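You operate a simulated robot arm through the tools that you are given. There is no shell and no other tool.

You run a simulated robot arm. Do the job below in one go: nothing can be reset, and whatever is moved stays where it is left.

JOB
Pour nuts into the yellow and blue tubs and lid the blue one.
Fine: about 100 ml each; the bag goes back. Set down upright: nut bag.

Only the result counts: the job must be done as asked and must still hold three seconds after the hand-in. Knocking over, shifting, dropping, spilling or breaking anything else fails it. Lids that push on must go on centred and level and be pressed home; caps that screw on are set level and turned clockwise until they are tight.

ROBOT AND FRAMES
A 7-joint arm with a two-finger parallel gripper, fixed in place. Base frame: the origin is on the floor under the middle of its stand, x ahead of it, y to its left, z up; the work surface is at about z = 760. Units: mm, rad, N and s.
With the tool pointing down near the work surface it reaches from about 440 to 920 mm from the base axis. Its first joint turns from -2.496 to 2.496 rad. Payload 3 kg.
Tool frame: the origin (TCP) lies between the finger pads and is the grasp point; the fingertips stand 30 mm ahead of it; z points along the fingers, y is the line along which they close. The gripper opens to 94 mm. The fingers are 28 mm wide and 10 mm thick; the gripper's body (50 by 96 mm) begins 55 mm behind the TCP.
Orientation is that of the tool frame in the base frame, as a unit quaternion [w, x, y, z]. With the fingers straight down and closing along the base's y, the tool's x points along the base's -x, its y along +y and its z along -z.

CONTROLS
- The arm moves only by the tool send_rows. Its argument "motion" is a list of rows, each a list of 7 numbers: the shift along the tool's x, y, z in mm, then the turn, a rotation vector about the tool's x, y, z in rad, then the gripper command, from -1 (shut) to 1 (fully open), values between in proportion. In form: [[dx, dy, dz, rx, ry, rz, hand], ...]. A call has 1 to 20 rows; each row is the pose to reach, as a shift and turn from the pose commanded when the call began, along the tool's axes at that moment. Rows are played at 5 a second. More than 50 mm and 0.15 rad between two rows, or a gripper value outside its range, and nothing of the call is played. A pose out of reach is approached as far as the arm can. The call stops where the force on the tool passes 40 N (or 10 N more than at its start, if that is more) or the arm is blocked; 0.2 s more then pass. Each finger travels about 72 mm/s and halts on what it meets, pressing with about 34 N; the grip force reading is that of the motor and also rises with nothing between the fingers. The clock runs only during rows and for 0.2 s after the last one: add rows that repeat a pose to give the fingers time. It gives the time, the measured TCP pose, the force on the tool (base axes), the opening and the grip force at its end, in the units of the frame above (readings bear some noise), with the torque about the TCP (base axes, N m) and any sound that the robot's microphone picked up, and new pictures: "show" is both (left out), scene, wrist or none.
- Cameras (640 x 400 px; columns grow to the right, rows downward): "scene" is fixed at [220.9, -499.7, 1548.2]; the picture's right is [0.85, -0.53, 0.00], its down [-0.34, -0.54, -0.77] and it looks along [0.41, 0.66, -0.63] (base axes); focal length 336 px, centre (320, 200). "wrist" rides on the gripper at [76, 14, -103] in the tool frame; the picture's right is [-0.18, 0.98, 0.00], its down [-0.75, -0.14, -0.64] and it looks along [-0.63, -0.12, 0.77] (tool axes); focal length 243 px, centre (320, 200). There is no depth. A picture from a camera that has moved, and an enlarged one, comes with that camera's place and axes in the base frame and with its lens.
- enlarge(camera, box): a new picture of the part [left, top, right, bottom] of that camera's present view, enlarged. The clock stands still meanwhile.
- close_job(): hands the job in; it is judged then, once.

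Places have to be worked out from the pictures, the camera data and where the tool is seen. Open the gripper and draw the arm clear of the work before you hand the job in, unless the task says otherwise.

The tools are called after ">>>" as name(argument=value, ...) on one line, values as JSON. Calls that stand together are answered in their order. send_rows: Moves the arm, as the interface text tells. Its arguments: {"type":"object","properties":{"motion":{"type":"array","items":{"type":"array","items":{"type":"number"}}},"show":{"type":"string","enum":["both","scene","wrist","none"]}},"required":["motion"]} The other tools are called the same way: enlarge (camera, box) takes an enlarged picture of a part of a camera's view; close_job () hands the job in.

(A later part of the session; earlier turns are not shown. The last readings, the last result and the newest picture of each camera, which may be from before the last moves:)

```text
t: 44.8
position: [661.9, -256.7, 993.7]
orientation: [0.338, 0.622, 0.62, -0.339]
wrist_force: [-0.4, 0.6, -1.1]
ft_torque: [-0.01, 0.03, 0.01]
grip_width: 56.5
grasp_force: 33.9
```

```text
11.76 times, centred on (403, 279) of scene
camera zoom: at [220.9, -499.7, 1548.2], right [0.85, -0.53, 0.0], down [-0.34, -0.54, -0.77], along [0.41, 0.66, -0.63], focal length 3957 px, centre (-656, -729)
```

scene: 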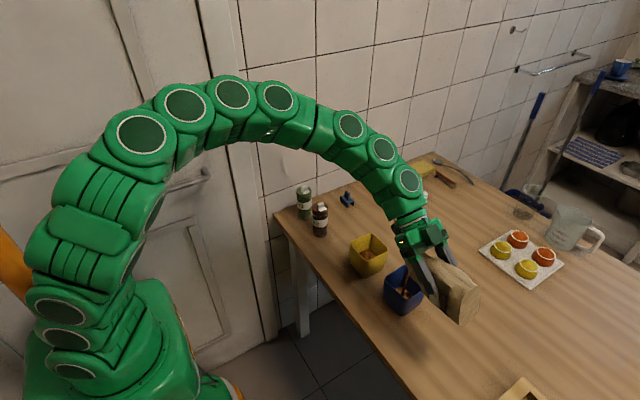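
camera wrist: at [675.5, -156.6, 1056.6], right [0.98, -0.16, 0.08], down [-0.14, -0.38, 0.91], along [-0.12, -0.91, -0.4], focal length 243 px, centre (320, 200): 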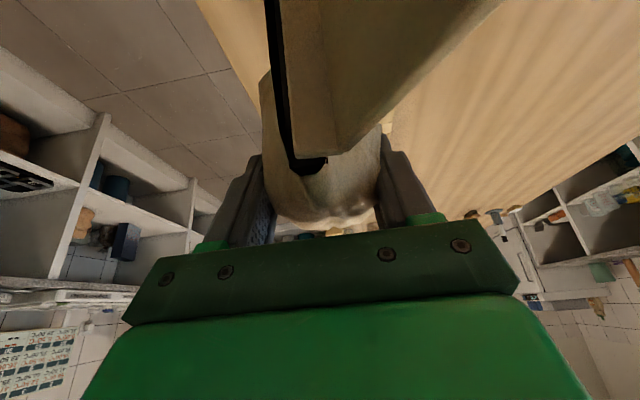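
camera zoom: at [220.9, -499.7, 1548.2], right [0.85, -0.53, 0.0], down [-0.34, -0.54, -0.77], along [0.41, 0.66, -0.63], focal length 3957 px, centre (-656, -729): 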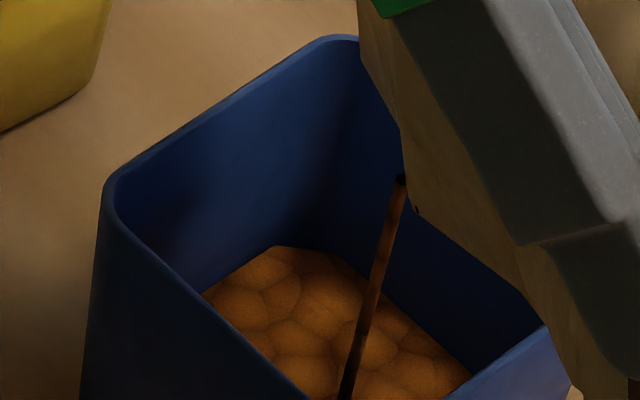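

About 13 mm deep now and thinning. I tip another 3° and hold two rows.

>>> send_rows(motion=[[0, 0, 0, 0, -0.027, 0, -1], [0, 0, 0, 0, -0.054, 0, -1], [0, 0, 0, 0, -0.054, 0, -1], [0, 0, 0, 0, -0.054, 0, -1]], show="none")

>>> enlarge(camera="scene", box=[386, 262, 420, 296])

```text
t: 45.8
position: [661.2, -255.6, 995.1]
orientation: [0.355, 0.612, 0.611, -0.355]
wrist_force: [0.2, -0.1, -0.9]
ft_torque: [0.01, 0.0, 0.01]
grip_width: 56.2
grasp_force: 34.2
```

```text
11.76 times, centred on (403, 279) of scene
camera zoom: at [220.9, -499.7, 1548.2], right [0.85, -0.53, 0.0], down [-0.34, -0.54, -0.77], along [0.41, 0.66, -0.63], focal length 3957 px, centre (-656, -729)
```

zoom: 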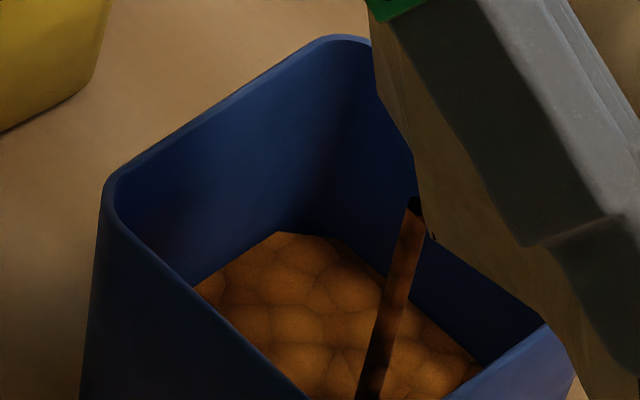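

The blue level (v≈261) is within about 1.5 mm of the yellow one. I tip the bag back up now to stop the flow, raising it slightly.

>>> send_rows(motion=[[-4, 0, 0, 0, 0.14, 0, -1], [-9, 0, 0, 0, 0.28, 0, -1], [-13, 0, 1, 0, 0.42, 0, -1], [-18, 0, 1, 0, 0.55, 0, -1], [-22, 0, 1.5, 0, 0.68, 0, -1], [-27, 0, 2, 0, 0.81, 0, -1], [-31, 0, 2, 0, 0.94, 0, -1], [-36, 0, 2.6, 0, 1.056, 0, -1], [-36, 0, 2.6, 0, 1.056, 0, -1]], show="both")

>>> enlarge(camera="scene", box=[386, 262, 420, 296])

>>> enlarge(camera="scene", box=[340, 220, 450, 320])

```text
t: 47.8
position: [661.7, -276.9, 1024.8]
orientation: [-0.001, 0.707, 0.707, 0.001]
wrist_force: [0.3, 0.2, -0.4]
ft_torque: [0.01, -0.01, 0.03]
grip_width: 56.2
grasp_force: 33.6
camera wrist: at [673.8, -200.0, 1128.4], right [0.98, -0.18, 0.0], down [-0.14, -0.76, 0.64], along [-0.12, -0.63, -0.77], focal length 243 px, centre (320, 200)
```

scene: 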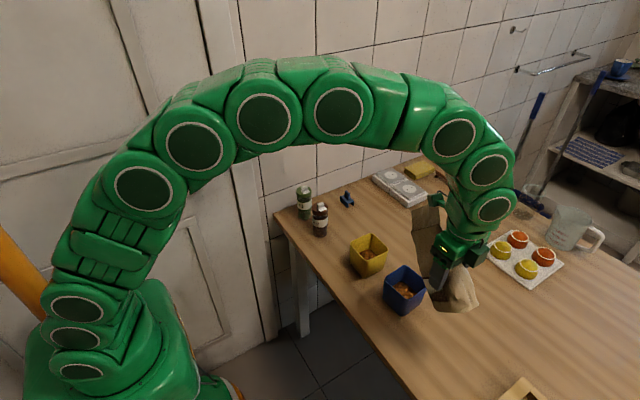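
wrist: 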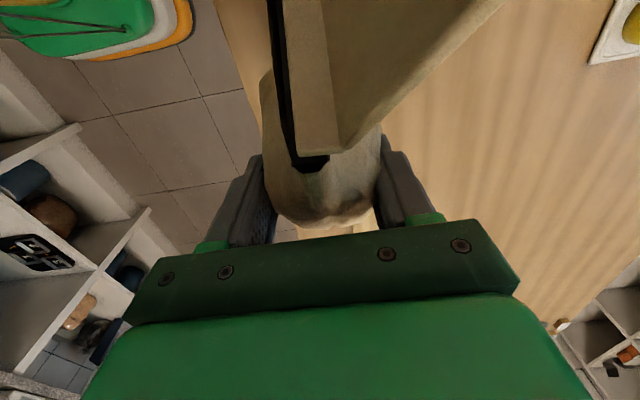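

```text
11.76 times, centred on (403, 279) of scene
camera zoom: at [220.9, -499.7, 1548.2], right [0.85, -0.53, 0.0], down [-0.34, -0.54, -0.77], along [0.41, 0.66, -0.63], focal length 3957 px, centre (-656, -729)
```

zoom: 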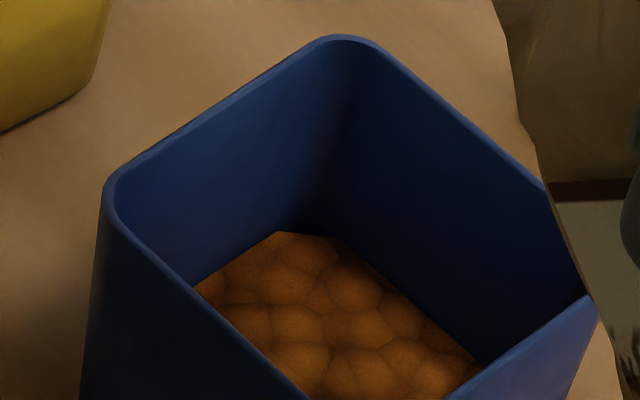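

```text
4.00 times, centred on (395, 270) of scene
camera zoom: at [220.9, -499.7, 1548.2], right [0.85, -0.53, 0.0], down [-0.34, -0.54, -0.77], along [0.41, 0.66, -0.63], focal length 1345 px, centre (20, -80)
```

zoom: 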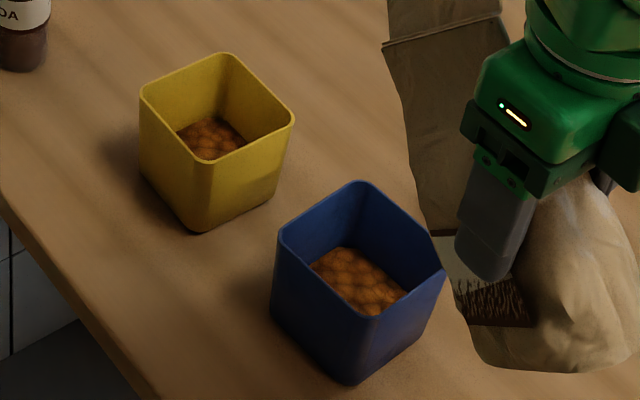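

Both tubs hold similar layers; by the wall lines the blue may be slightly lower. I take several static force readings to compare what left the bag.

>>> send_rows(motion=[[0, 0, 0, 0, 0, 0, -1]], show="none")

>>> send_rows(motion=[[0, 0, 0, 0, 0, 0, -1]], show="none")

>>> send_rows(motion=[[0, 0, 0, 0, 0, 0, -1]], show="none")

>>> send_rows(motion=[[0, 0, 0, 0, 0, 0, -1]], show="none")

>>> send_rows(motion=[[0, 0, 0, 0, 0, 0, -1]], show="none")

>>> send_rows(motion=[[0, 0, 0, 0, 0, 0, -1]], show="none")

```text
t: 48.2
position: [661.7, -276.0, 1024.0]
orientation: [0.0, 0.708, 0.706, 0.002]
wrist_force: [0.0, 0.5, -0.7]
ft_torque: [-0.03, -0.01, -0.02]
grip_width: 55.9
grasp_force: 33.7
```

```text
t: 48.6
position: [661.6, -276.5, 1023.6]
orientation: [-0.001, 0.708, 0.706, 0.002]
wrist_force: [0.1, 1.1, -1.1]
ft_torque: [-0.04, 0.03, 0.0]
grip_width: 56.1
grasp_force: 33.6
```

```text
t: 49.0
position: [661.8, -276.9, 1024.6]
orientation: [-0.001, 0.708, 0.706, 0.001]
wrist_force: [-0.5, -0.1, -1.0]
ft_torque: [0.0, -0.02, 0.01]
grip_width: 56.1
grasp_force: 33.7
```

```text
t: 49.4
position: [660.8, -275.8, 1023.7]
orientation: [-0.002, 0.707, 0.707, 0.001]
wrist_force: [0.9, -0.2, -0.8]
ft_torque: [0.03, 0.01, 0.01]
grip_width: 56.2
grasp_force: 34.1
```

```text
t: 49.8
position: [661.2, -277.1, 1023.4]
orientation: [-0.001, 0.708, 0.706, 0.001]
wrist_force: [0.0, -0.6, -1.6]
ft_torque: [-0.03, -0.03, 0.02]
grip_width: 56.2
grasp_force: 34.2
```

```text
t: 50.2
position: [662.2, -276.2, 1023.6]
orientation: [-0.001, 0.707, 0.707, 0.001]
wrist_force: [0.6, -0.4, -0.6]
ft_torque: [-0.02, -0.03, 0.02]
grip_width: 56.2
grasp_force: 33.7
```

Total weight loss is about 1.5 N over both pours, consistent with about 100 ml each within the noise. I carry the bag back the way it came, ending upright above its original spot.

>>> send_rows(motion=[[37.2, 11.9, 3.9, 0, 0.0873, 0, -1], [74.4, 23.8, 7.8, 0, 0.1746, 0, -1], [111.6, 35.7, 11.7, 0, 0.2619, 0, -1], [148.8, 47.6, 15.6, 0, 0.3492, 0, -1], [186, 59.5, 19.5, 0, 0.4365, 0, -1], [223.2, 71.4, 23.4, 0, 0.5238, 0, -1], [260.4, 83.3, 27.3, 0, 0.6111, 0, -1], [297.6, 95.2, 31.2, 0, 0.6984, 0, -1], [334.8, 107.1, 35.1, 0, 0.7857, 0, -1], [372, 119, 39, 0, 0.873, 0, -1], [372, 119, 39, 0, 0.873, 0, -1]], show="both")

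>>> enlarge(camera="wrist", box=[220, 0, 460, 240])

```text
t: 52.6
position: [781.3, 97.1, 984.3]
orientation: [-0.3, 0.641, 0.64, 0.3]
wrist_force: [-0.7, -0.1, -0.5]
ft_torque: [-0.04, 0.0, 0.0]
grip_width: 56.1
grasp_force: 34.3
camera wrist: at [792.8, 67.2, 1110.1], right [0.98, -0.12, -0.14], down [-0.14, -0.98, -0.17], along [-0.12, 0.19, -0.98], focal length 243 px, centre (320, 200)
```

scene: 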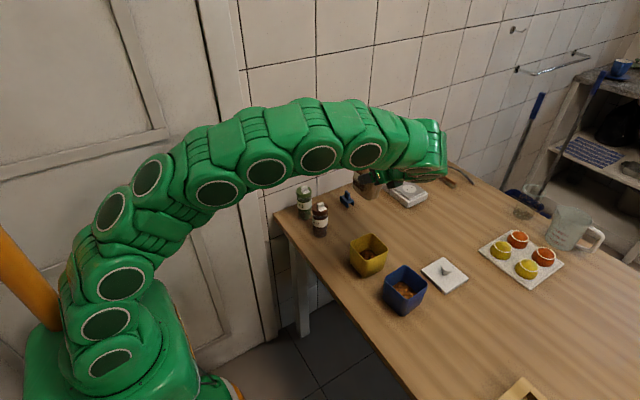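
wrist: 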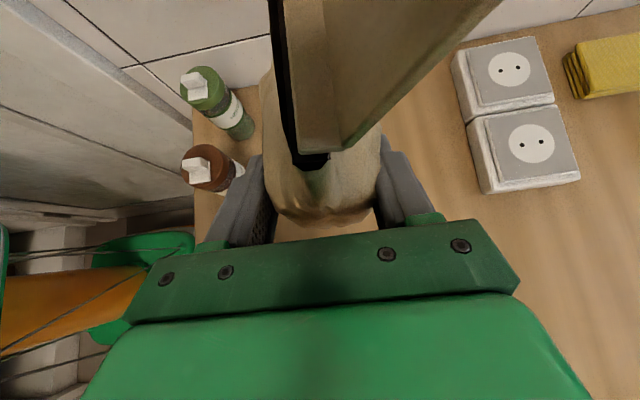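

```text
1.67 times, centred on (340, 120) of wrist
camera zoom: at [792.8, 67.2, 1110.1], right [0.98, -0.12, -0.14], down [-0.14, -0.98, -0.17], along [-0.12, 0.19, -0.98], focal length 404 px, centre (287, 333)
```

zoom: 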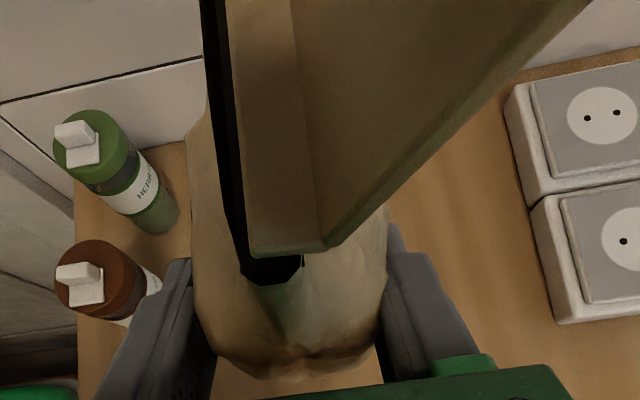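

The bag hangs leaning only about 2.5° back and 1.3° toward +y relative to when gripped. I correct that small lean while lowering to about 20 mm above the table.

>>> send_rows(motion=[[-27, 0, 22, -0.009, 0.008, -0.011, -1], [-54, 0, 44.5, -0.018, 0.016, -0.022, -1], [-81.5, -0.5, 66.2, -0.0277, 0.023, -0.033, -1], [-96.9, -0.5, 79.1, -0.0277, 0.023, -0.033, -1], [-96.9, -0.5, 79.1, -0.0277, 0.023, -0.033, -1]], show="both")

```text
t: 53.8
position: [780.0, 93.5, 860.7]
orientation: [-0.293, 0.631, 0.642, 0.322]
wrist_force: [0.1, 0.7, -0.2]
ft_torque: [-0.03, -0.03, 0.02]
grip_width: 55.8
grasp_force: 33.9
camera wrist: at [786.2, 61.9, 986.7], right [0.99, -0.12, -0.1], down [-0.13, -0.97, -0.2], along [-0.08, 0.21, -0.98], focal length 243 px, centre (320, 200)
```

scene: 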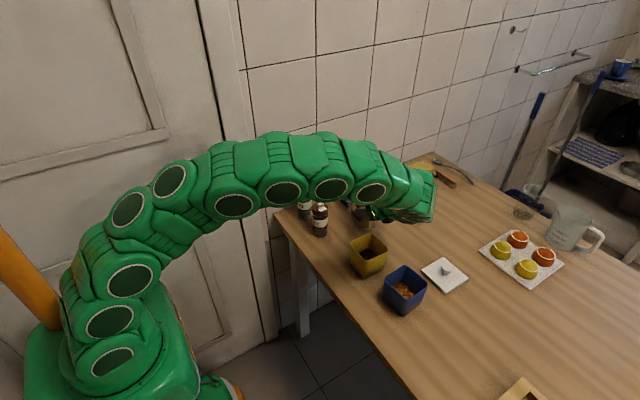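
wrist: 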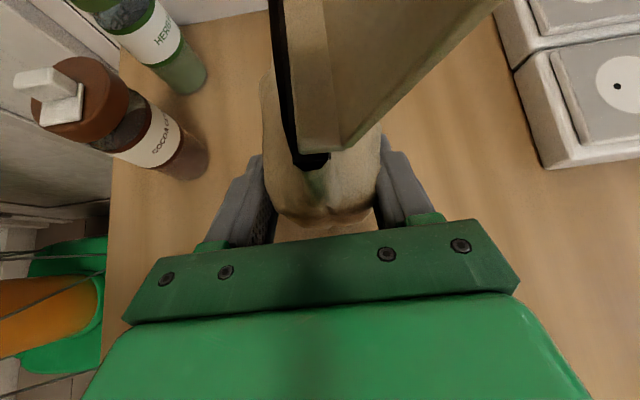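

Now only slightly above the table, lean corrected. I lower in small steps watching for contact.

>>> send_rows(motion=[[-4.5, -0.3, 5.5, 0, 0, 0, -1], [-10, -0.6, 9.9, 0, 0, 0, -1]], show="none")

>>> send_rows(motion=[[-2, -0.1, 1.6, 0, 0, 0, -1]], show="none")

>>> send_rows(motion=[[-2, -0.1, 1.6, 0, 0, 0, -1]], show="wrist")

```text
t: 54.4
position: [778.3, 97.4, 848.2]
orientation: [-0.293, 0.631, 0.642, 0.322]
wrist_force: [0.1, -0.1, -0.4]
ft_torque: [-0.07, -0.02, 0.04]
grip_width: 55.7
grasp_force: 34.5
```

```text
t: 54.8
position: [779.7, 97.2, 845.2]
orientation: [-0.293, 0.631, 0.642, 0.322]
wrist_force: [-0.6, 0.3, -1.0]
ft_torque: [-0.04, -0.01, -0.02]
grip_width: 55.9
grasp_force: 34.9
```

```text
t: 55.2
position: [779.6, 97.5, 842.9]
orientation: [-0.294, 0.631, 0.642, 0.322]
wrist_force: [-0.4, -0.1, -1.5]
ft_torque: [-0.04, 0.0, 0.02]
grip_width: 56.0
grasp_force: 33.7
camera wrist: at [786.3, 64.1, 968.2], right [0.99, -0.12, -0.1], down [-0.13, -0.97, -0.2], along [-0.08, 0.21, -0.98], focal length 243 px, centre (320, 200)
```

wrist: 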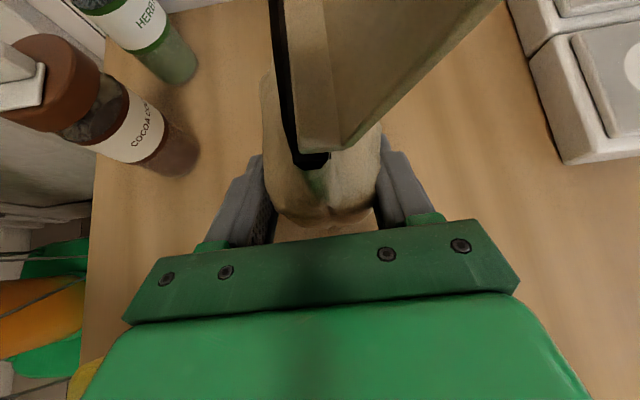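

No contact yet at z≈843. I continue down in 2 mm steps, trimming y by −1.5 mm.

>>> send_rows(motion=[[-2.5, -0.1, 0.1, 0, 0, 0, -1]], show="none")

>>> send_rows(motion=[[-1.6, -0.1, 1.2, 0, 0, 0, -1]], show="none")

>>> send_rows(motion=[[-0.8, 0, 0.6, 0, 0, 0, -1]], show="none")

```text
t: 55.6
position: [779.6, 95.0, 839.8]
orientation: [-0.293, 0.631, 0.643, 0.321]
wrist_force: [0.7, 0.0, -0.9]
ft_torque: [-0.03, -0.01, 0.02]
grip_width: 55.8
grasp_force: 34.2
```

```text
t: 56.0
position: [779.5, 95.4, 840.0]
orientation: [-0.293, 0.631, 0.643, 0.322]
wrist_force: [-5.3, -1.3, 17.8]
ft_torque: [-0.22, 0.01, -0.03]
grip_width: 55.8
grasp_force: 33.9
```

```text
t: 56.4
position: [779.9, 94.7, 839.3]
orientation: [-0.293, 0.631, 0.643, 0.322]
wrist_force: [-8.7, 3.6, 27.8]
ft_torque: [0.0, 0.03, 0.05]
grip_width: 56.0
grasp_force: 33.8
```

The bag is on the table (28 N up). I ease up about 1 mm to relax the load and then open the fingers gently.

>>> send_rows(motion=[[0.9, 0, -0.7, 0, 0, 0, -1], [0.9, 0, -0.7, 0, 0, 0, 0.24], [0.9, 0, -0.7, 0, 0, 0, 0.3], [0.9, 0, -0.7, 0, 0, 0, 0.45], [0.9, 0, -0.7, 0, 0, 0, 0.7], [0.9, 0, -0.7, 0, 0, 0, 1], [0.9, 0, -0.7, 0, 0, 0, 1]], show="both")

>>> enlarge(camera="wrist", box=[220, 0, 460, 240])

```text
t: 58.0
position: [779.9, 94.2, 837.7]
orientation: [-0.294, 0.63, 0.643, 0.321]
wrist_force: [0.7, -0.2, 0.0]
ft_torque: [0.01, -0.01, 0.01]
grip_width: 93.9
grasp_force: 0.0
camera wrist: at [786.2, 62.2, 963.6], right [0.99, -0.12, -0.1], down [-0.13, -0.97, -0.2], along [-0.08, 0.21, -0.98], focal length 243 px, centre (320, 200)
```

scene: 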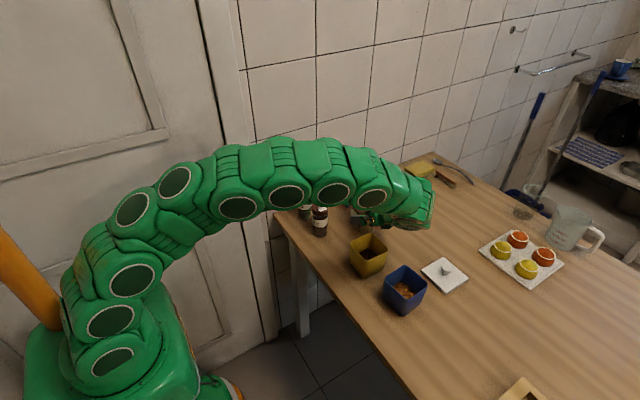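
wrist: 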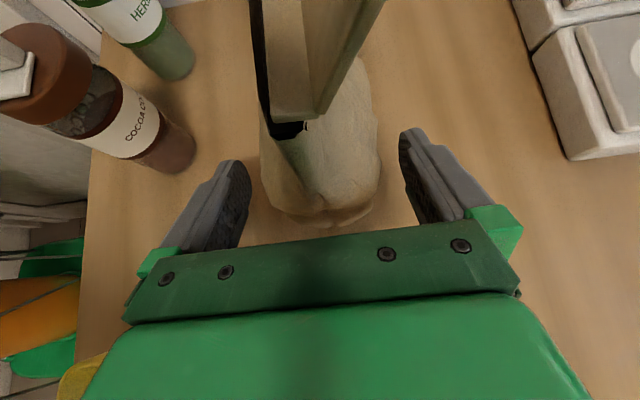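

```text
1.67 times, centred on (340, 120) of wrist
camera zoom: at [786.2, 62.2, 963.6], right [0.99, -0.12, -0.1], down [-0.13, -0.97, -0.2], along [-0.08, 0.21, -0.98], focal length 404 px, centre (287, 333)
```

zoom: 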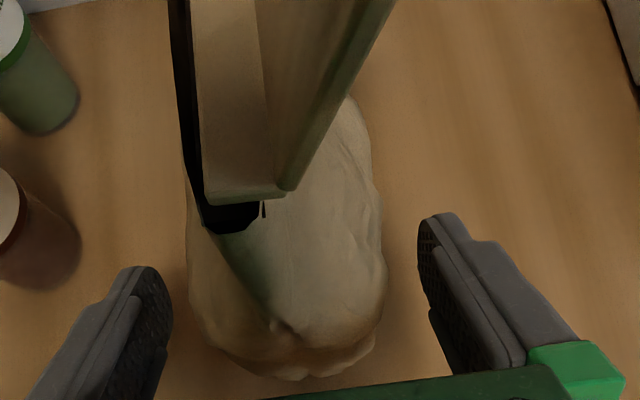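

The bag stands on its own, fingers fully open and no force. I retreat along the tool axis, then rise.

>>> send_rows(motion=[[0, 0, -30, 0, 0, 0, 1], [0, 0, -60, 0, 0, 0, 1], [0, 0, -95, 0, 0, 0, 1], [0, 0, -130, 0, 0, 0, 1], [30, 0, -155, 0, 0, 0, 1], [65, 0, -180, 0, 0, 0, 1], [100, 0, -205, 0, 0, 0, 1]], show="both")

>>> enlarge(camera="wrist", box=[260, 0, 400, 200])

```text
t: 59.6
position: [774.0, -4.2, 1046.5]
orientation: [-0.294, 0.631, 0.643, 0.321]
wrist_force: [-0.5, -0.3, -0.2]
ft_torque: [-0.01, 0.01, 0.02]
grip_width: 93.7
grasp_force: 0.1
camera wrist: at [780.3, -36.5, 1170.9], right [0.99, -0.12, -0.1], down [-0.14, -0.97, -0.2], along [-0.08, 0.21, -0.98], focal length 243 px, centre (320, 200)
```

scene: 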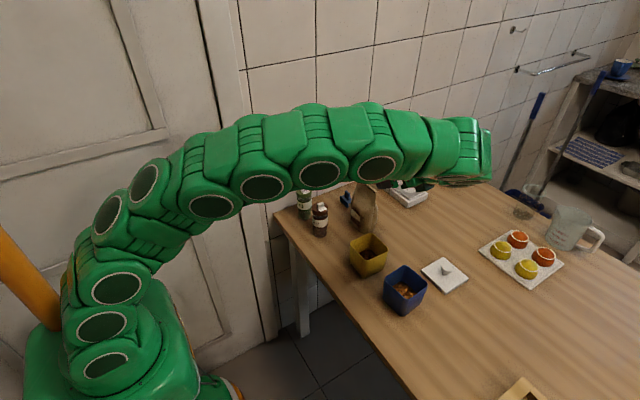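
wrist: 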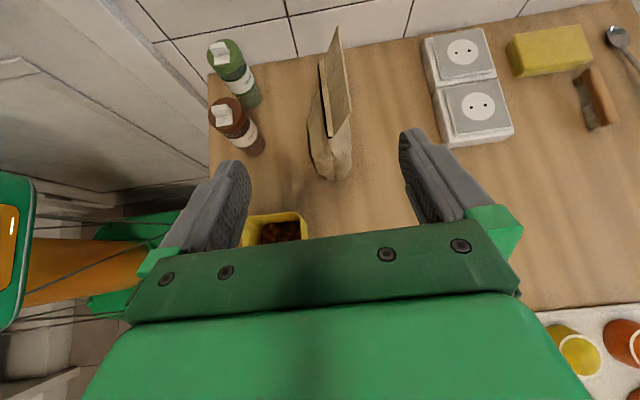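

```text
2.00 times, centred on (330, 100) of wrist
camera zoom: at [780.3, -36.5, 1170.9], right [0.99, -0.12, -0.1], down [-0.14, -0.97, -0.2], along [-0.08, 0.21, -0.98], focal length 485 px, centre (300, 400)
```

zoom: 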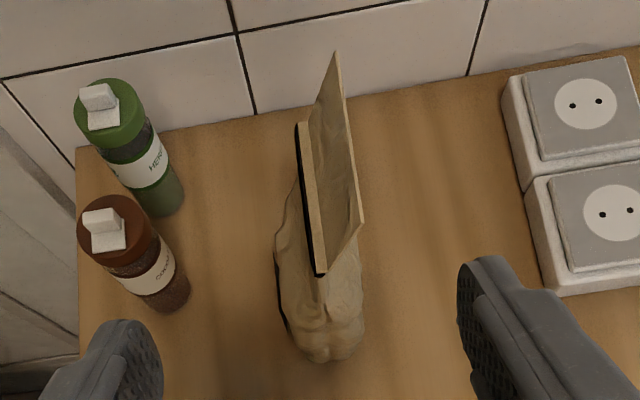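

The bag is back upright in its place, level with where it began. Now I turn the tool straight down and move to look into both tubs from above.

>>> send_rows(motion=[[-3.6, -6.4, -6.6, 0.0561, -0.0512, -0.1105, 1], [-7.1, -12.8, -13.2, 0.1121, -0.1024, -0.2211, 1], [-10.7, -19.2, -19.9, 0.1682, -0.1537, -0.3316, 1], [-14.2, -25.7, -26.5, 0.2242, -0.2049, -0.4422, 1], [-17.8, -32.1, -33.1, 0.2803, -0.2561, -0.5527, 1], [-21.4, -38.5, -39.7, 0.3363, -0.3073, -0.6632, 1], [-24.9, -44.9, -46.4, 0.3924, -0.3586, -0.7738, 1], [-28.5, -51.3, -53, 0.4484, -0.4098, -0.8843, 1], [-32, -57.7, -59.6, 0.5045, -0.461, -0.9948, 1], [-35.6, -64.2, -66.2, 0.5605, -0.5122, -1.1054, 1], [-39.2, -70.6, -72.9, 0.6166, -0.5635, -1.2159, 1], [-42.7, -77, -79.5, 0.6726, -0.6147, -1.3265, 1], [-46.3, -83.4, -86.1, 0.7287, -0.6659, -1.437, 1], [-46.3, -83.4, -86.1, 0.7287, -0.6659, -1.437, 1]], show="both")

```text
t: 62.6
position: [686.9, -100.1, 1056.8]
orientation: [0.0, 0.001, 1.0, 0.002]
wrist_force: [0.7, 0.1, 0.2]
ft_torque: [0.01, 0.01, 0.01]
grip_width: 93.8
grasp_force: 0.2
camera wrist: at [608.6, -85.6, 1161.4], right [0.18, 0.98, 0.0], down [0.75, -0.14, 0.64], along [0.63, -0.12, -0.77], focal length 243 px, centre (320, 200)
```

scene: 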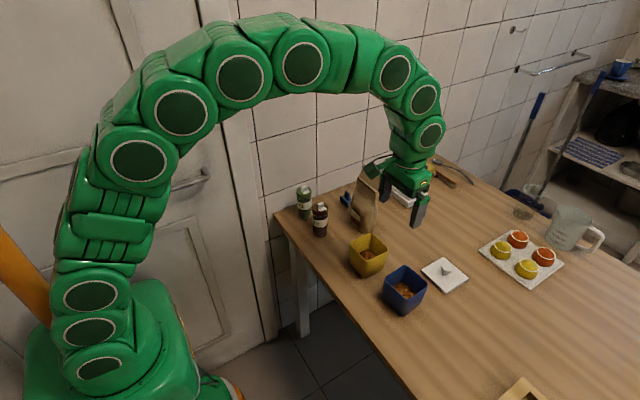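
wrist: 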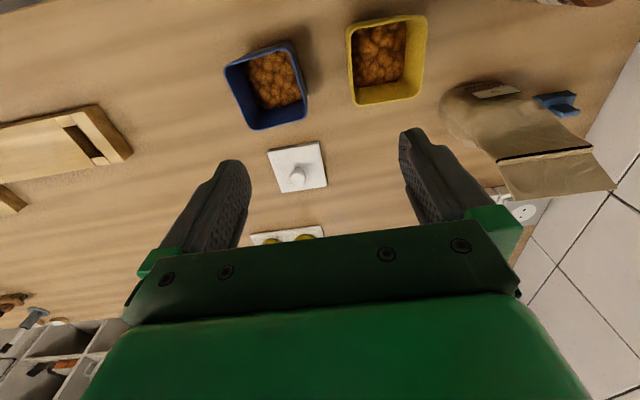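

Good view of both tubs, the lid, bag and clip. I zoom into each tub and the lid for measurements.

>>> enlarge(camera="wrist", box=[335, 5, 440, 115])

>>> enlarge(camera="wrist", box=[215, 30, 320, 140])

>>> enlarge(camera="wrist", box=[255, 130, 345, 200])

>>> enlarge(camera="scene", box=[340, 150, 480, 320])

```text
3.64 times, centred on (388, 60) of wrist
camera zoom: at [608.6, -85.6, 1161.4], right [0.18, 0.98, 0.0], down [0.75, -0.14, 0.64], along [0.63, -0.12, -0.77], focal length 882 px, centre (74, 709)
```

zoom: 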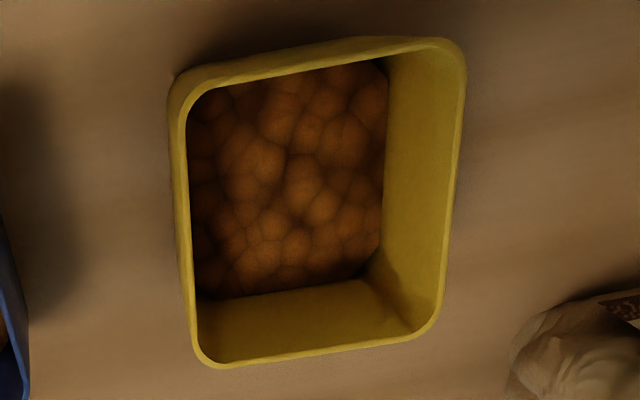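

```text
3.64 times, centred on (268, 85) of wrist
camera zoom: at [608.6, -85.6, 1161.4], right [0.18, 0.98, 0.0], down [0.75, -0.14, 0.64], along [0.63, -0.12, -0.77], focal length 882 px, centre (511, 618)
```

zoom: 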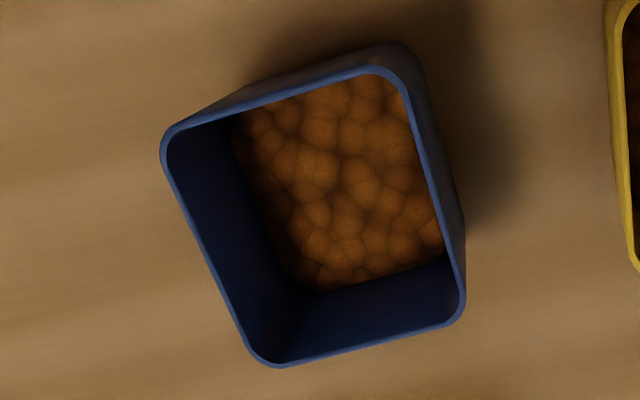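

```text
5.71 times, centred on (300, 165) of wrist
camera zoom: at [608.6, -85.6, 1161.4], right [0.18, 0.98, 0.0], down [0.75, -0.14, 0.64], along [0.63, -0.12, -0.77], focal length 1386 px, centre (434, 400)
```

zoom: 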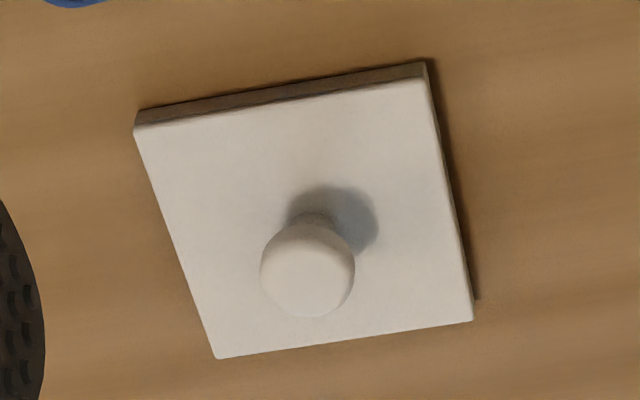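

```text
2.35 times, centred on (410, 235) of scene
camera zoom: at [220.9, -499.7, 1548.2], right [0.85, -0.53, 0.0], down [-0.34, -0.54, -0.77], along [0.41, 0.66, -0.63], focal length 791 px, centre (108, 118)
```

zoom: 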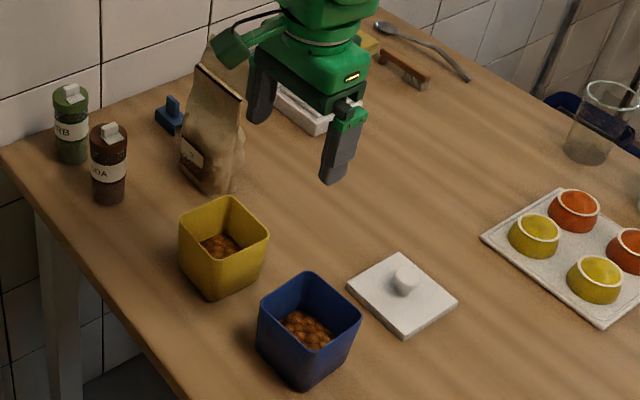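

To measure depths reliably I want wrist-camera parallax (relative errors cancel), so I take a second view displaced by about (−50, −110) mm.

>>> send_rows(motion=[[17, -37, 0, 0, 0, 0, 1], [34, -74, 0, 0, 0, 0, 1], [50, -110, 0, 0, 0, 0, 1], [50, -110, 0, 0, 0, 0, 1], [50, -110, 0, 0, 0, 0, 1]], show="wrist")

>>> enlarge(camera="wrist", box=[400, 20, 505, 130])

>>> enlarge(camera="wrist", box=[300, 45, 405, 155])

```text
t: 63.8
position: [637.2, -211.6, 1058.3]
orientation: [0.0, 0.0, 1.0, 0.002]
wrist_force: [-0.1, 0.3, -1.5]
ft_torque: [-0.01, 0.01, 0.01]
grip_width: 93.9
grasp_force: 0.2
camera wrist: at [558.9, -196.9, 1161.4], right [0.18, 0.98, 0.0], down [0.75, -0.14, 0.64], along [0.63, -0.12, -0.77], focal length 243 px, centre (320, 200)
```

wrist: 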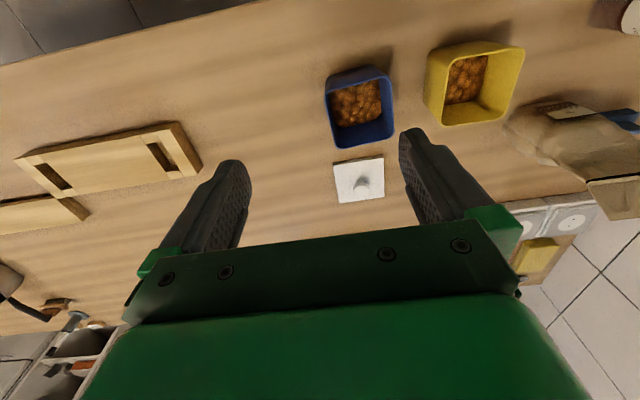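

```text
3.64 times, centred on (452, 75) of wrist
camera zoom: at [558.9, -196.9, 1161.4], right [0.18, 0.98, 0.0], down [0.75, -0.14, 0.64], along [0.63, -0.12, -0.77], focal length 882 px, centre (-162, 654)
```

zoom: 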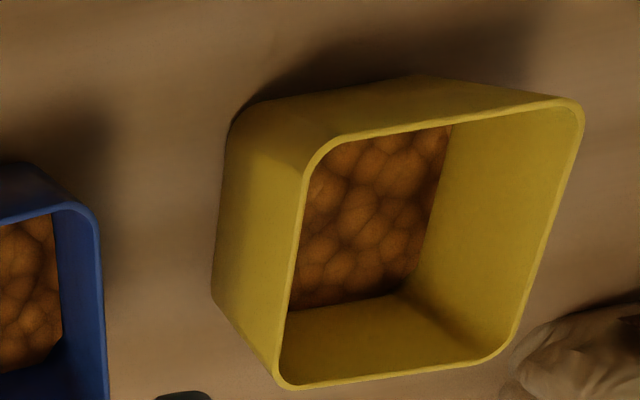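

```text
3.64 times, centred on (352, 100) of wrist
camera zoom: at [558.9, -196.9, 1161.4], right [0.18, 0.98, 0.0], down [0.75, -0.14, 0.64], along [0.63, -0.12, -0.77], focal length 882 px, centre (202, 564)
```

zoom: 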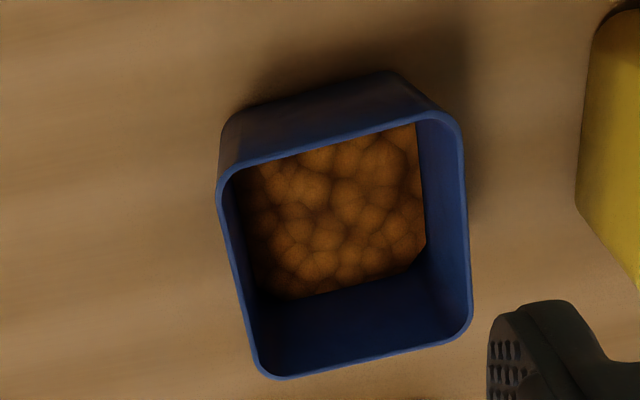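

Two-view parallax gives nut levels of z≈782 (yellow) and ≈783 (blue) with inner width ≈73–74 mm, i.e. about 19 mm depth, roughly 100 ml in each, so no top-up is needed. Next is the lid: I zoom precisely on the blue rim and the lid in this same view.

>>> enlarge(camera="wrist", box=[318, 60, 398, 110])

>>> enlarge(camera="wrist", box=[318, 105, 398, 155])

>>> enlarge(camera="wrist", box=[325, 152, 393, 206])

>>> enlarge(camera="scene", box=[415, 250, 475, 298])

```text
8.00 times, centred on (358, 85) of wrist
camera zoom: at [558.9, -196.9, 1161.4], right [0.18, 0.98, 0.0], down [0.75, -0.14, 0.64], along [0.63, -0.12, -0.77], focal length 1941 px, centre (16, 1120)
```

zoom: 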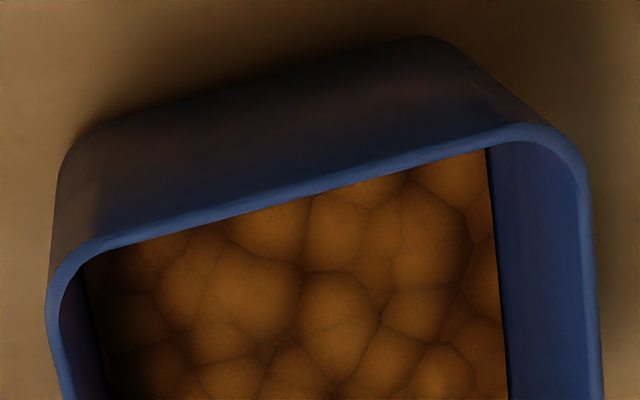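

```text
8.00 times, centred on (358, 130) of wrist
camera zoom: at [558.9, -196.9, 1161.4], right [0.18, 0.98, 0.0], down [0.75, -0.14, 0.64], along [0.63, -0.12, -0.77], focal length 1941 px, centre (16, 760)
```

zoom: 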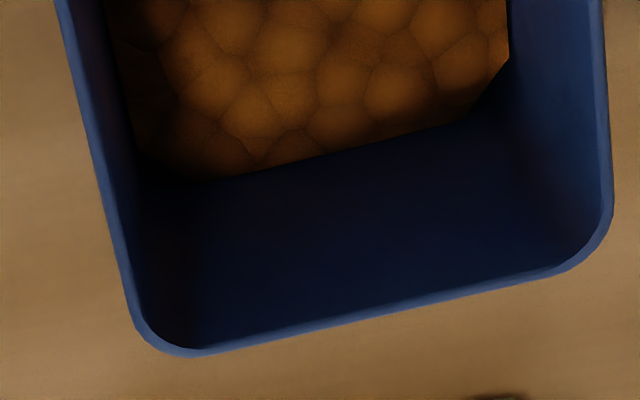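

```text
7.41 times, centred on (359, 179) of wrist
camera zoom: at [558.9, -196.9, 1161.4], right [0.18, 0.98, 0.0], down [0.75, -0.14, 0.64], along [0.63, -0.12, -0.77], focal length 1797 px, centre (31, 356)
```

zoom: 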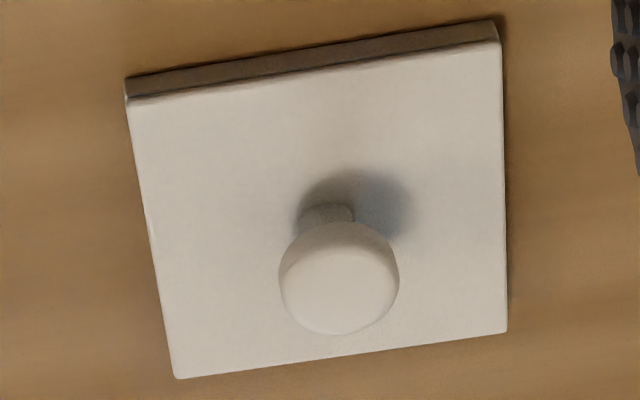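

```text
8.33 times, centred on (445, 274) of scene
camera zoom: at [220.9, -499.7, 1548.2], right [0.85, -0.53, 0.0], down [-0.34, -0.54, -0.77], along [0.41, 0.66, -0.63], focal length 2803 px, centre (-722, -417)
```

zoom: 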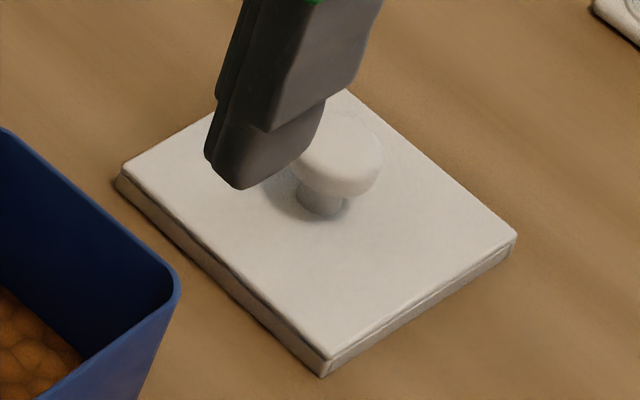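

Blue rim: centre about (689.0, −165.6), 85 mm square, yaw ≈ +4.4°, rim z≈843. Lid: centre about (850, −170.3), 94 mm, yaw ≈0, top z≈770, knob cap 31 mm wide at z≈788–802. I move above the knob for a check.

>>> send_rows(motion=[[-40, 7, 20, 0, 0, 0, 1], [-80, 14, 45, 0, 0, 0, 1], [-120, 21, 70, 0, 0, 0, 1], [-155, 28, 95, 0, 0, 0, 1], [-190, 35, 125, 0, 0, 0, 1], [-215, 41, 158, 0, 0, 0, 1], [-215, 41, 158, 0, 0, 0, 1]], show="both")

>>> enlarge(camera="wrist", box=[220, 60, 440, 230])

```text
t: 65.4
position: [849.3, -168.9, 899.2]
orientation: [0.001, 0.0, 1.0, 0.002]
wrist_force: [0.1, 0.8, -0.1]
ft_torque: [0.02, 0.0, 0.0]
grip_width: 94.0
grasp_force: 0.0
camera wrist: at [771.9, -154.9, 1003.6], right [0.18, 0.98, 0.0], down [0.75, -0.14, 0.64], along [0.63, -0.12, -0.77], focal length 243 px, centre (320, 200)
```

scene: 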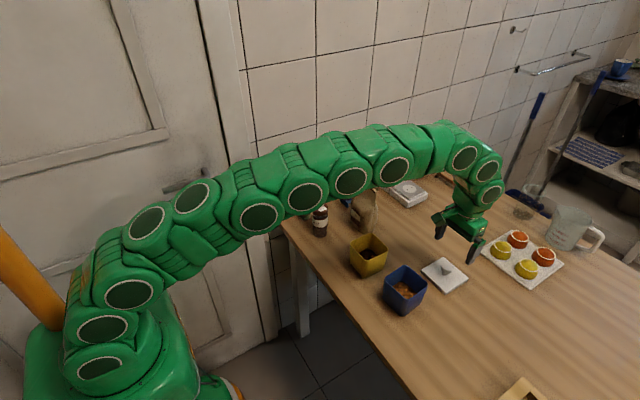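
wrist: 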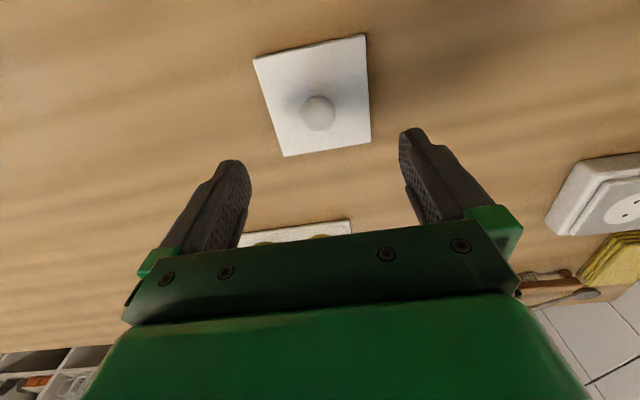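

```text
2.35 times, centred on (330, 145) of wrist
camera zoom: at [771.9, -154.9, 1003.6], right [0.18, 0.98, 0.0], down [0.75, -0.14, 0.64], along [0.63, -0.12, -0.77], focal length 571 px, centre (296, 329)
```

zoom: 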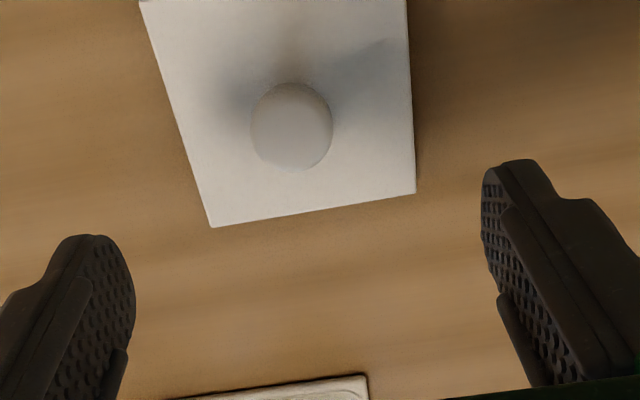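

Knob centre reads (848.7, −170.5); the TCP sits about 1.5 mm short in x and 2 mm off in y. I correct and descend so the fingertips stop ~6 mm above the plate.

>>> send_rows(motion=[[-1.5, -1.9, 30, 0, 0, 0, 1], [-1.5, -1.9, 60, 0, 0, 0, 1], [-1.5, -1.9, 80, 0, 0, 0, 1], [-1.5, -1.9, 94, 0, 0, 0, 1], [-1.5, -1.9, 94, 0, 0, 0, 1]], show="both")

>>> enlarge(camera="wrist", box=[220, 100, 440, 240])

>>> enlarge(camera="scene", box=[410, 230, 490, 300])

```text
t: 66.6
position: [851.5, -171.1, 806.4]
orientation: [0.0, 0.001, 1.0, 0.001]
wrist_force: [-0.8, -0.2, 0.9]
ft_torque: [0.0, 0.0, 0.03]
grip_width: 93.8
grasp_force: 0.0
camera wrist: at [773.7, -156.5, 909.7], right [0.19, 0.98, 0.0], down [0.75, -0.14, 0.64], along [0.63, -0.12, -0.77], focal length 243 px, centre (320, 200)
```

scene: 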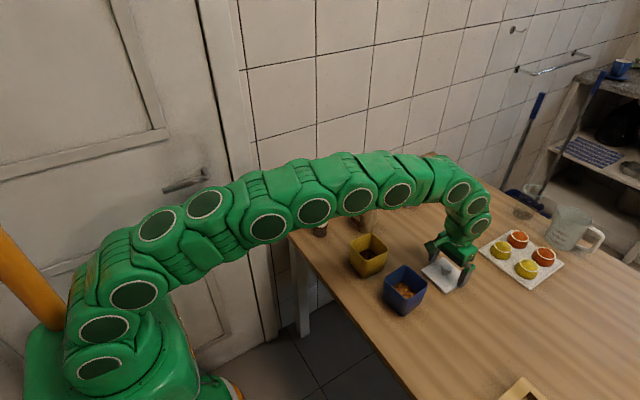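
wrist: 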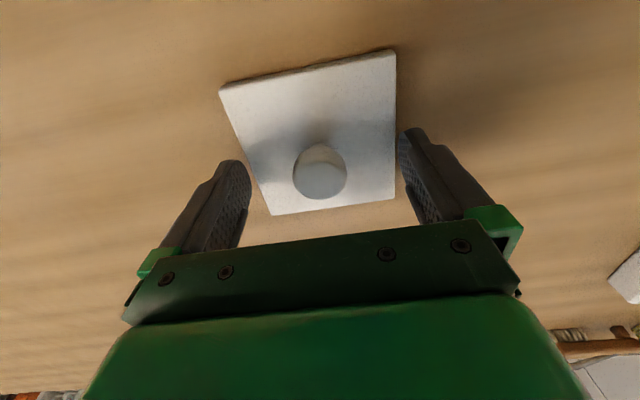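

```text
2.86 times, centred on (330, 170) of wrist
camera zoom: at [773.7, -156.5, 909.7], right [0.19, 0.98, 0.0], down [0.75, -0.14, 0.64], along [0.63, -0.12, -0.77], focal length 693 px, centre (291, 286)
```

zoom: 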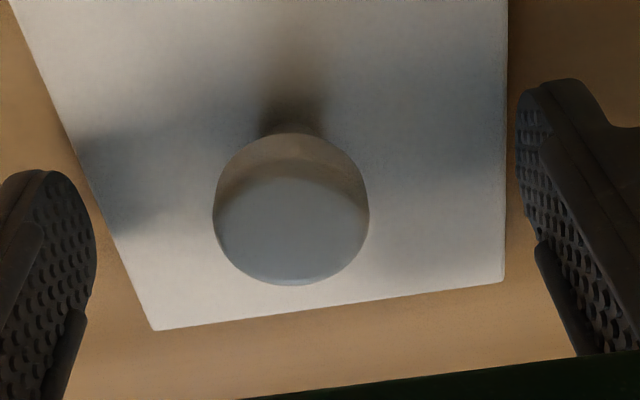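

```text
5.71 times, centred on (450, 265) of scene
camera zoom: at [220.9, -499.7, 1548.2], right [0.85, -0.53, 0.0], down [-0.34, -0.54, -0.77], along [0.41, 0.66, -0.63], focal length 1922 px, centre (-423, -171)
```

zoom: 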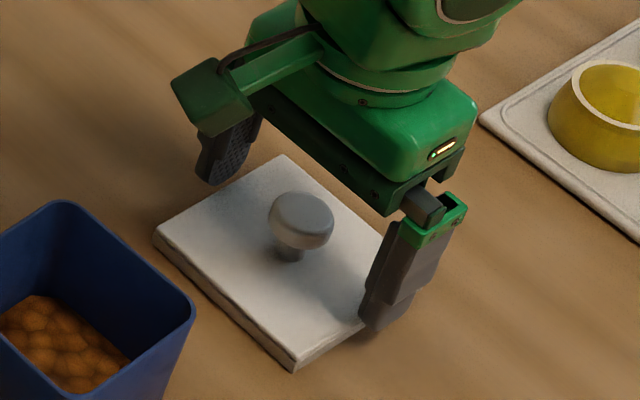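

The knob is centred between the fingers (tool-frame offset ≈0). I close on it.

>>> send_rows(motion=[[0, 0, 0, 0, 0, 0, 0.3], [0, 0, 0, 0, 0, 0, -0.1], [0, 0, 0, 0, 0, 0, -1], [0, 0, 0, 0, 0, 0, -1], [0, 0, 0, 0, 0, 0, -1], [0, 0, 0, 0, 0, 0, -1]], show="both")

>>> enlarge(camera="wrist", box=[220, 100, 440, 240])

```text
t: 68.0
position: [852.1, -170.1, 806.2]
orientation: [0.0, 0.001, 1.0, 0.002]
wrist_force: [-0.6, 0.6, 0.1]
ft_torque: [-0.02, 0.01, -0.02]
grip_width: 28.2
grasp_force: 34.2
camera wrist: at [773.7, -156.4, 909.8], right [0.18, 0.98, 0.0], down [0.75, -0.14, 0.64], along [0.63, -0.12, -0.77], focal length 243 px, centre (320, 200)
```

scene: 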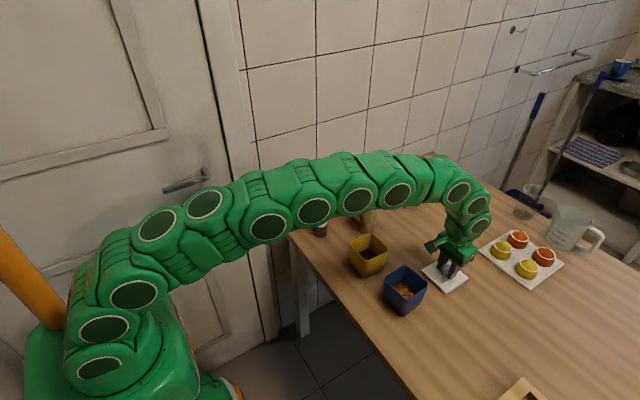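
wrist: 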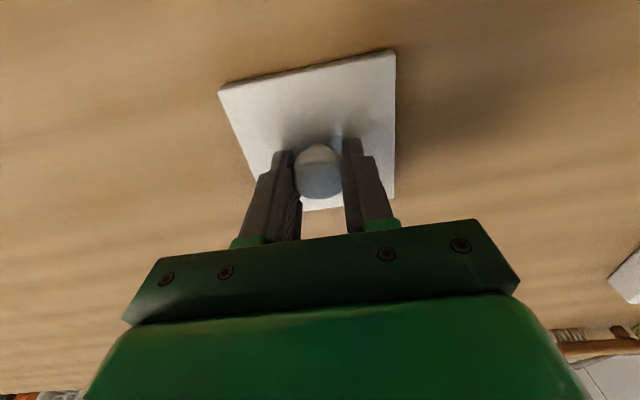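

```text
2.86 times, centred on (330, 170) of wrist
camera zoom: at [773.7, -156.4, 909.8], right [0.18, 0.98, 0.0], down [0.75, -0.14, 0.64], along [0.63, -0.12, -0.77], focal length 693 px, centre (291, 286)
```

zoom: 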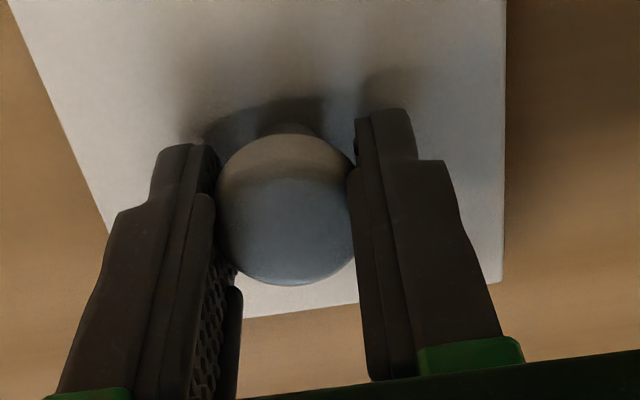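

The lid didn't shift when gripped (28 mm on the knob). I lift it straight up to clear the rim, with a small lift first within the same motion.

>>> send_rows(motion=[[0, 0, -5, 0, 0, 0, -1], [0, 0, -15, 0, 0, 0, -1], [0, 0, -45, 0, 0, 0, -1], [0, 0, -85, 0, 0, 0, -1], [0, 0, -125, 0, 0, 0, -1], [0, 0, -125, 0, 0, 0, -1]], show="both")

>>> enlarge(camera="scene", box=[400, 180, 500, 280])

```text
t: 69.4
position: [851.6, -169.8, 930.8]
orientation: [0.001, 0.0, 1.0, 0.002]
wrist_force: [-0.6, 0.3, -0.1]
ft_torque: [0.01, -0.03, 0.03]
grip_width: 28.0
grasp_force: 33.6
camera wrist: at [773.3, -155.9, 1034.5], right [0.19, 0.98, 0.0], down [0.75, -0.14, 0.64], along [0.63, -0.12, -0.77], focal length 243 px, centre (320, 200)
```

scene: 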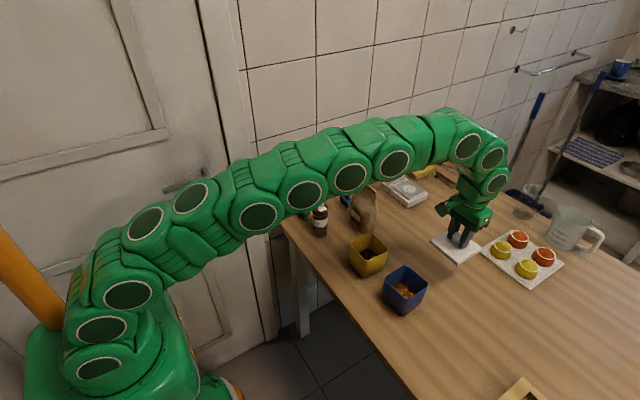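
wrist: 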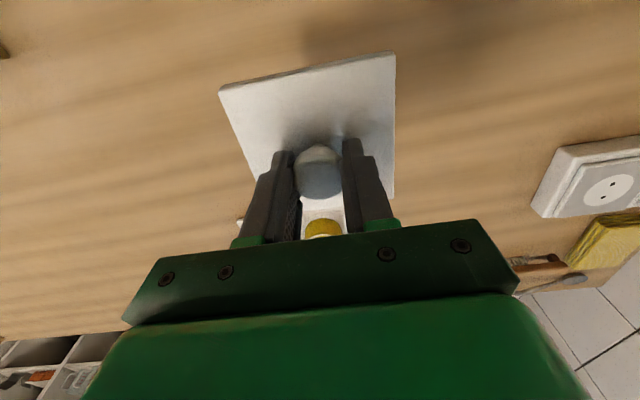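

```text
4.00 times, centred on (450, 230) of scene
camera zoom: at [220.9, -499.7, 1548.2], right [0.85, -0.53, 0.0], down [-0.34, -0.54, -0.77], along [0.41, 0.66, -0.63], focal length 1345 px, centre (-200, 80)
```

zoom: 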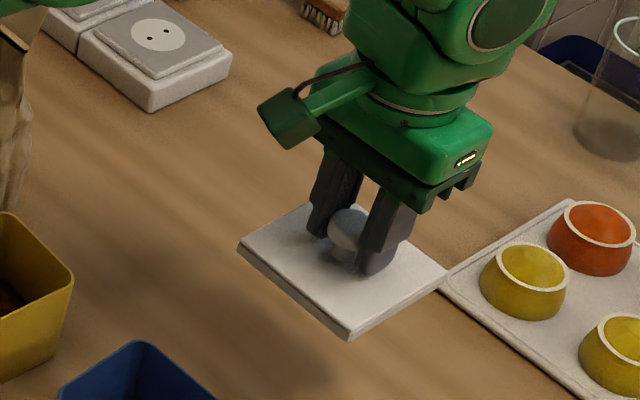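

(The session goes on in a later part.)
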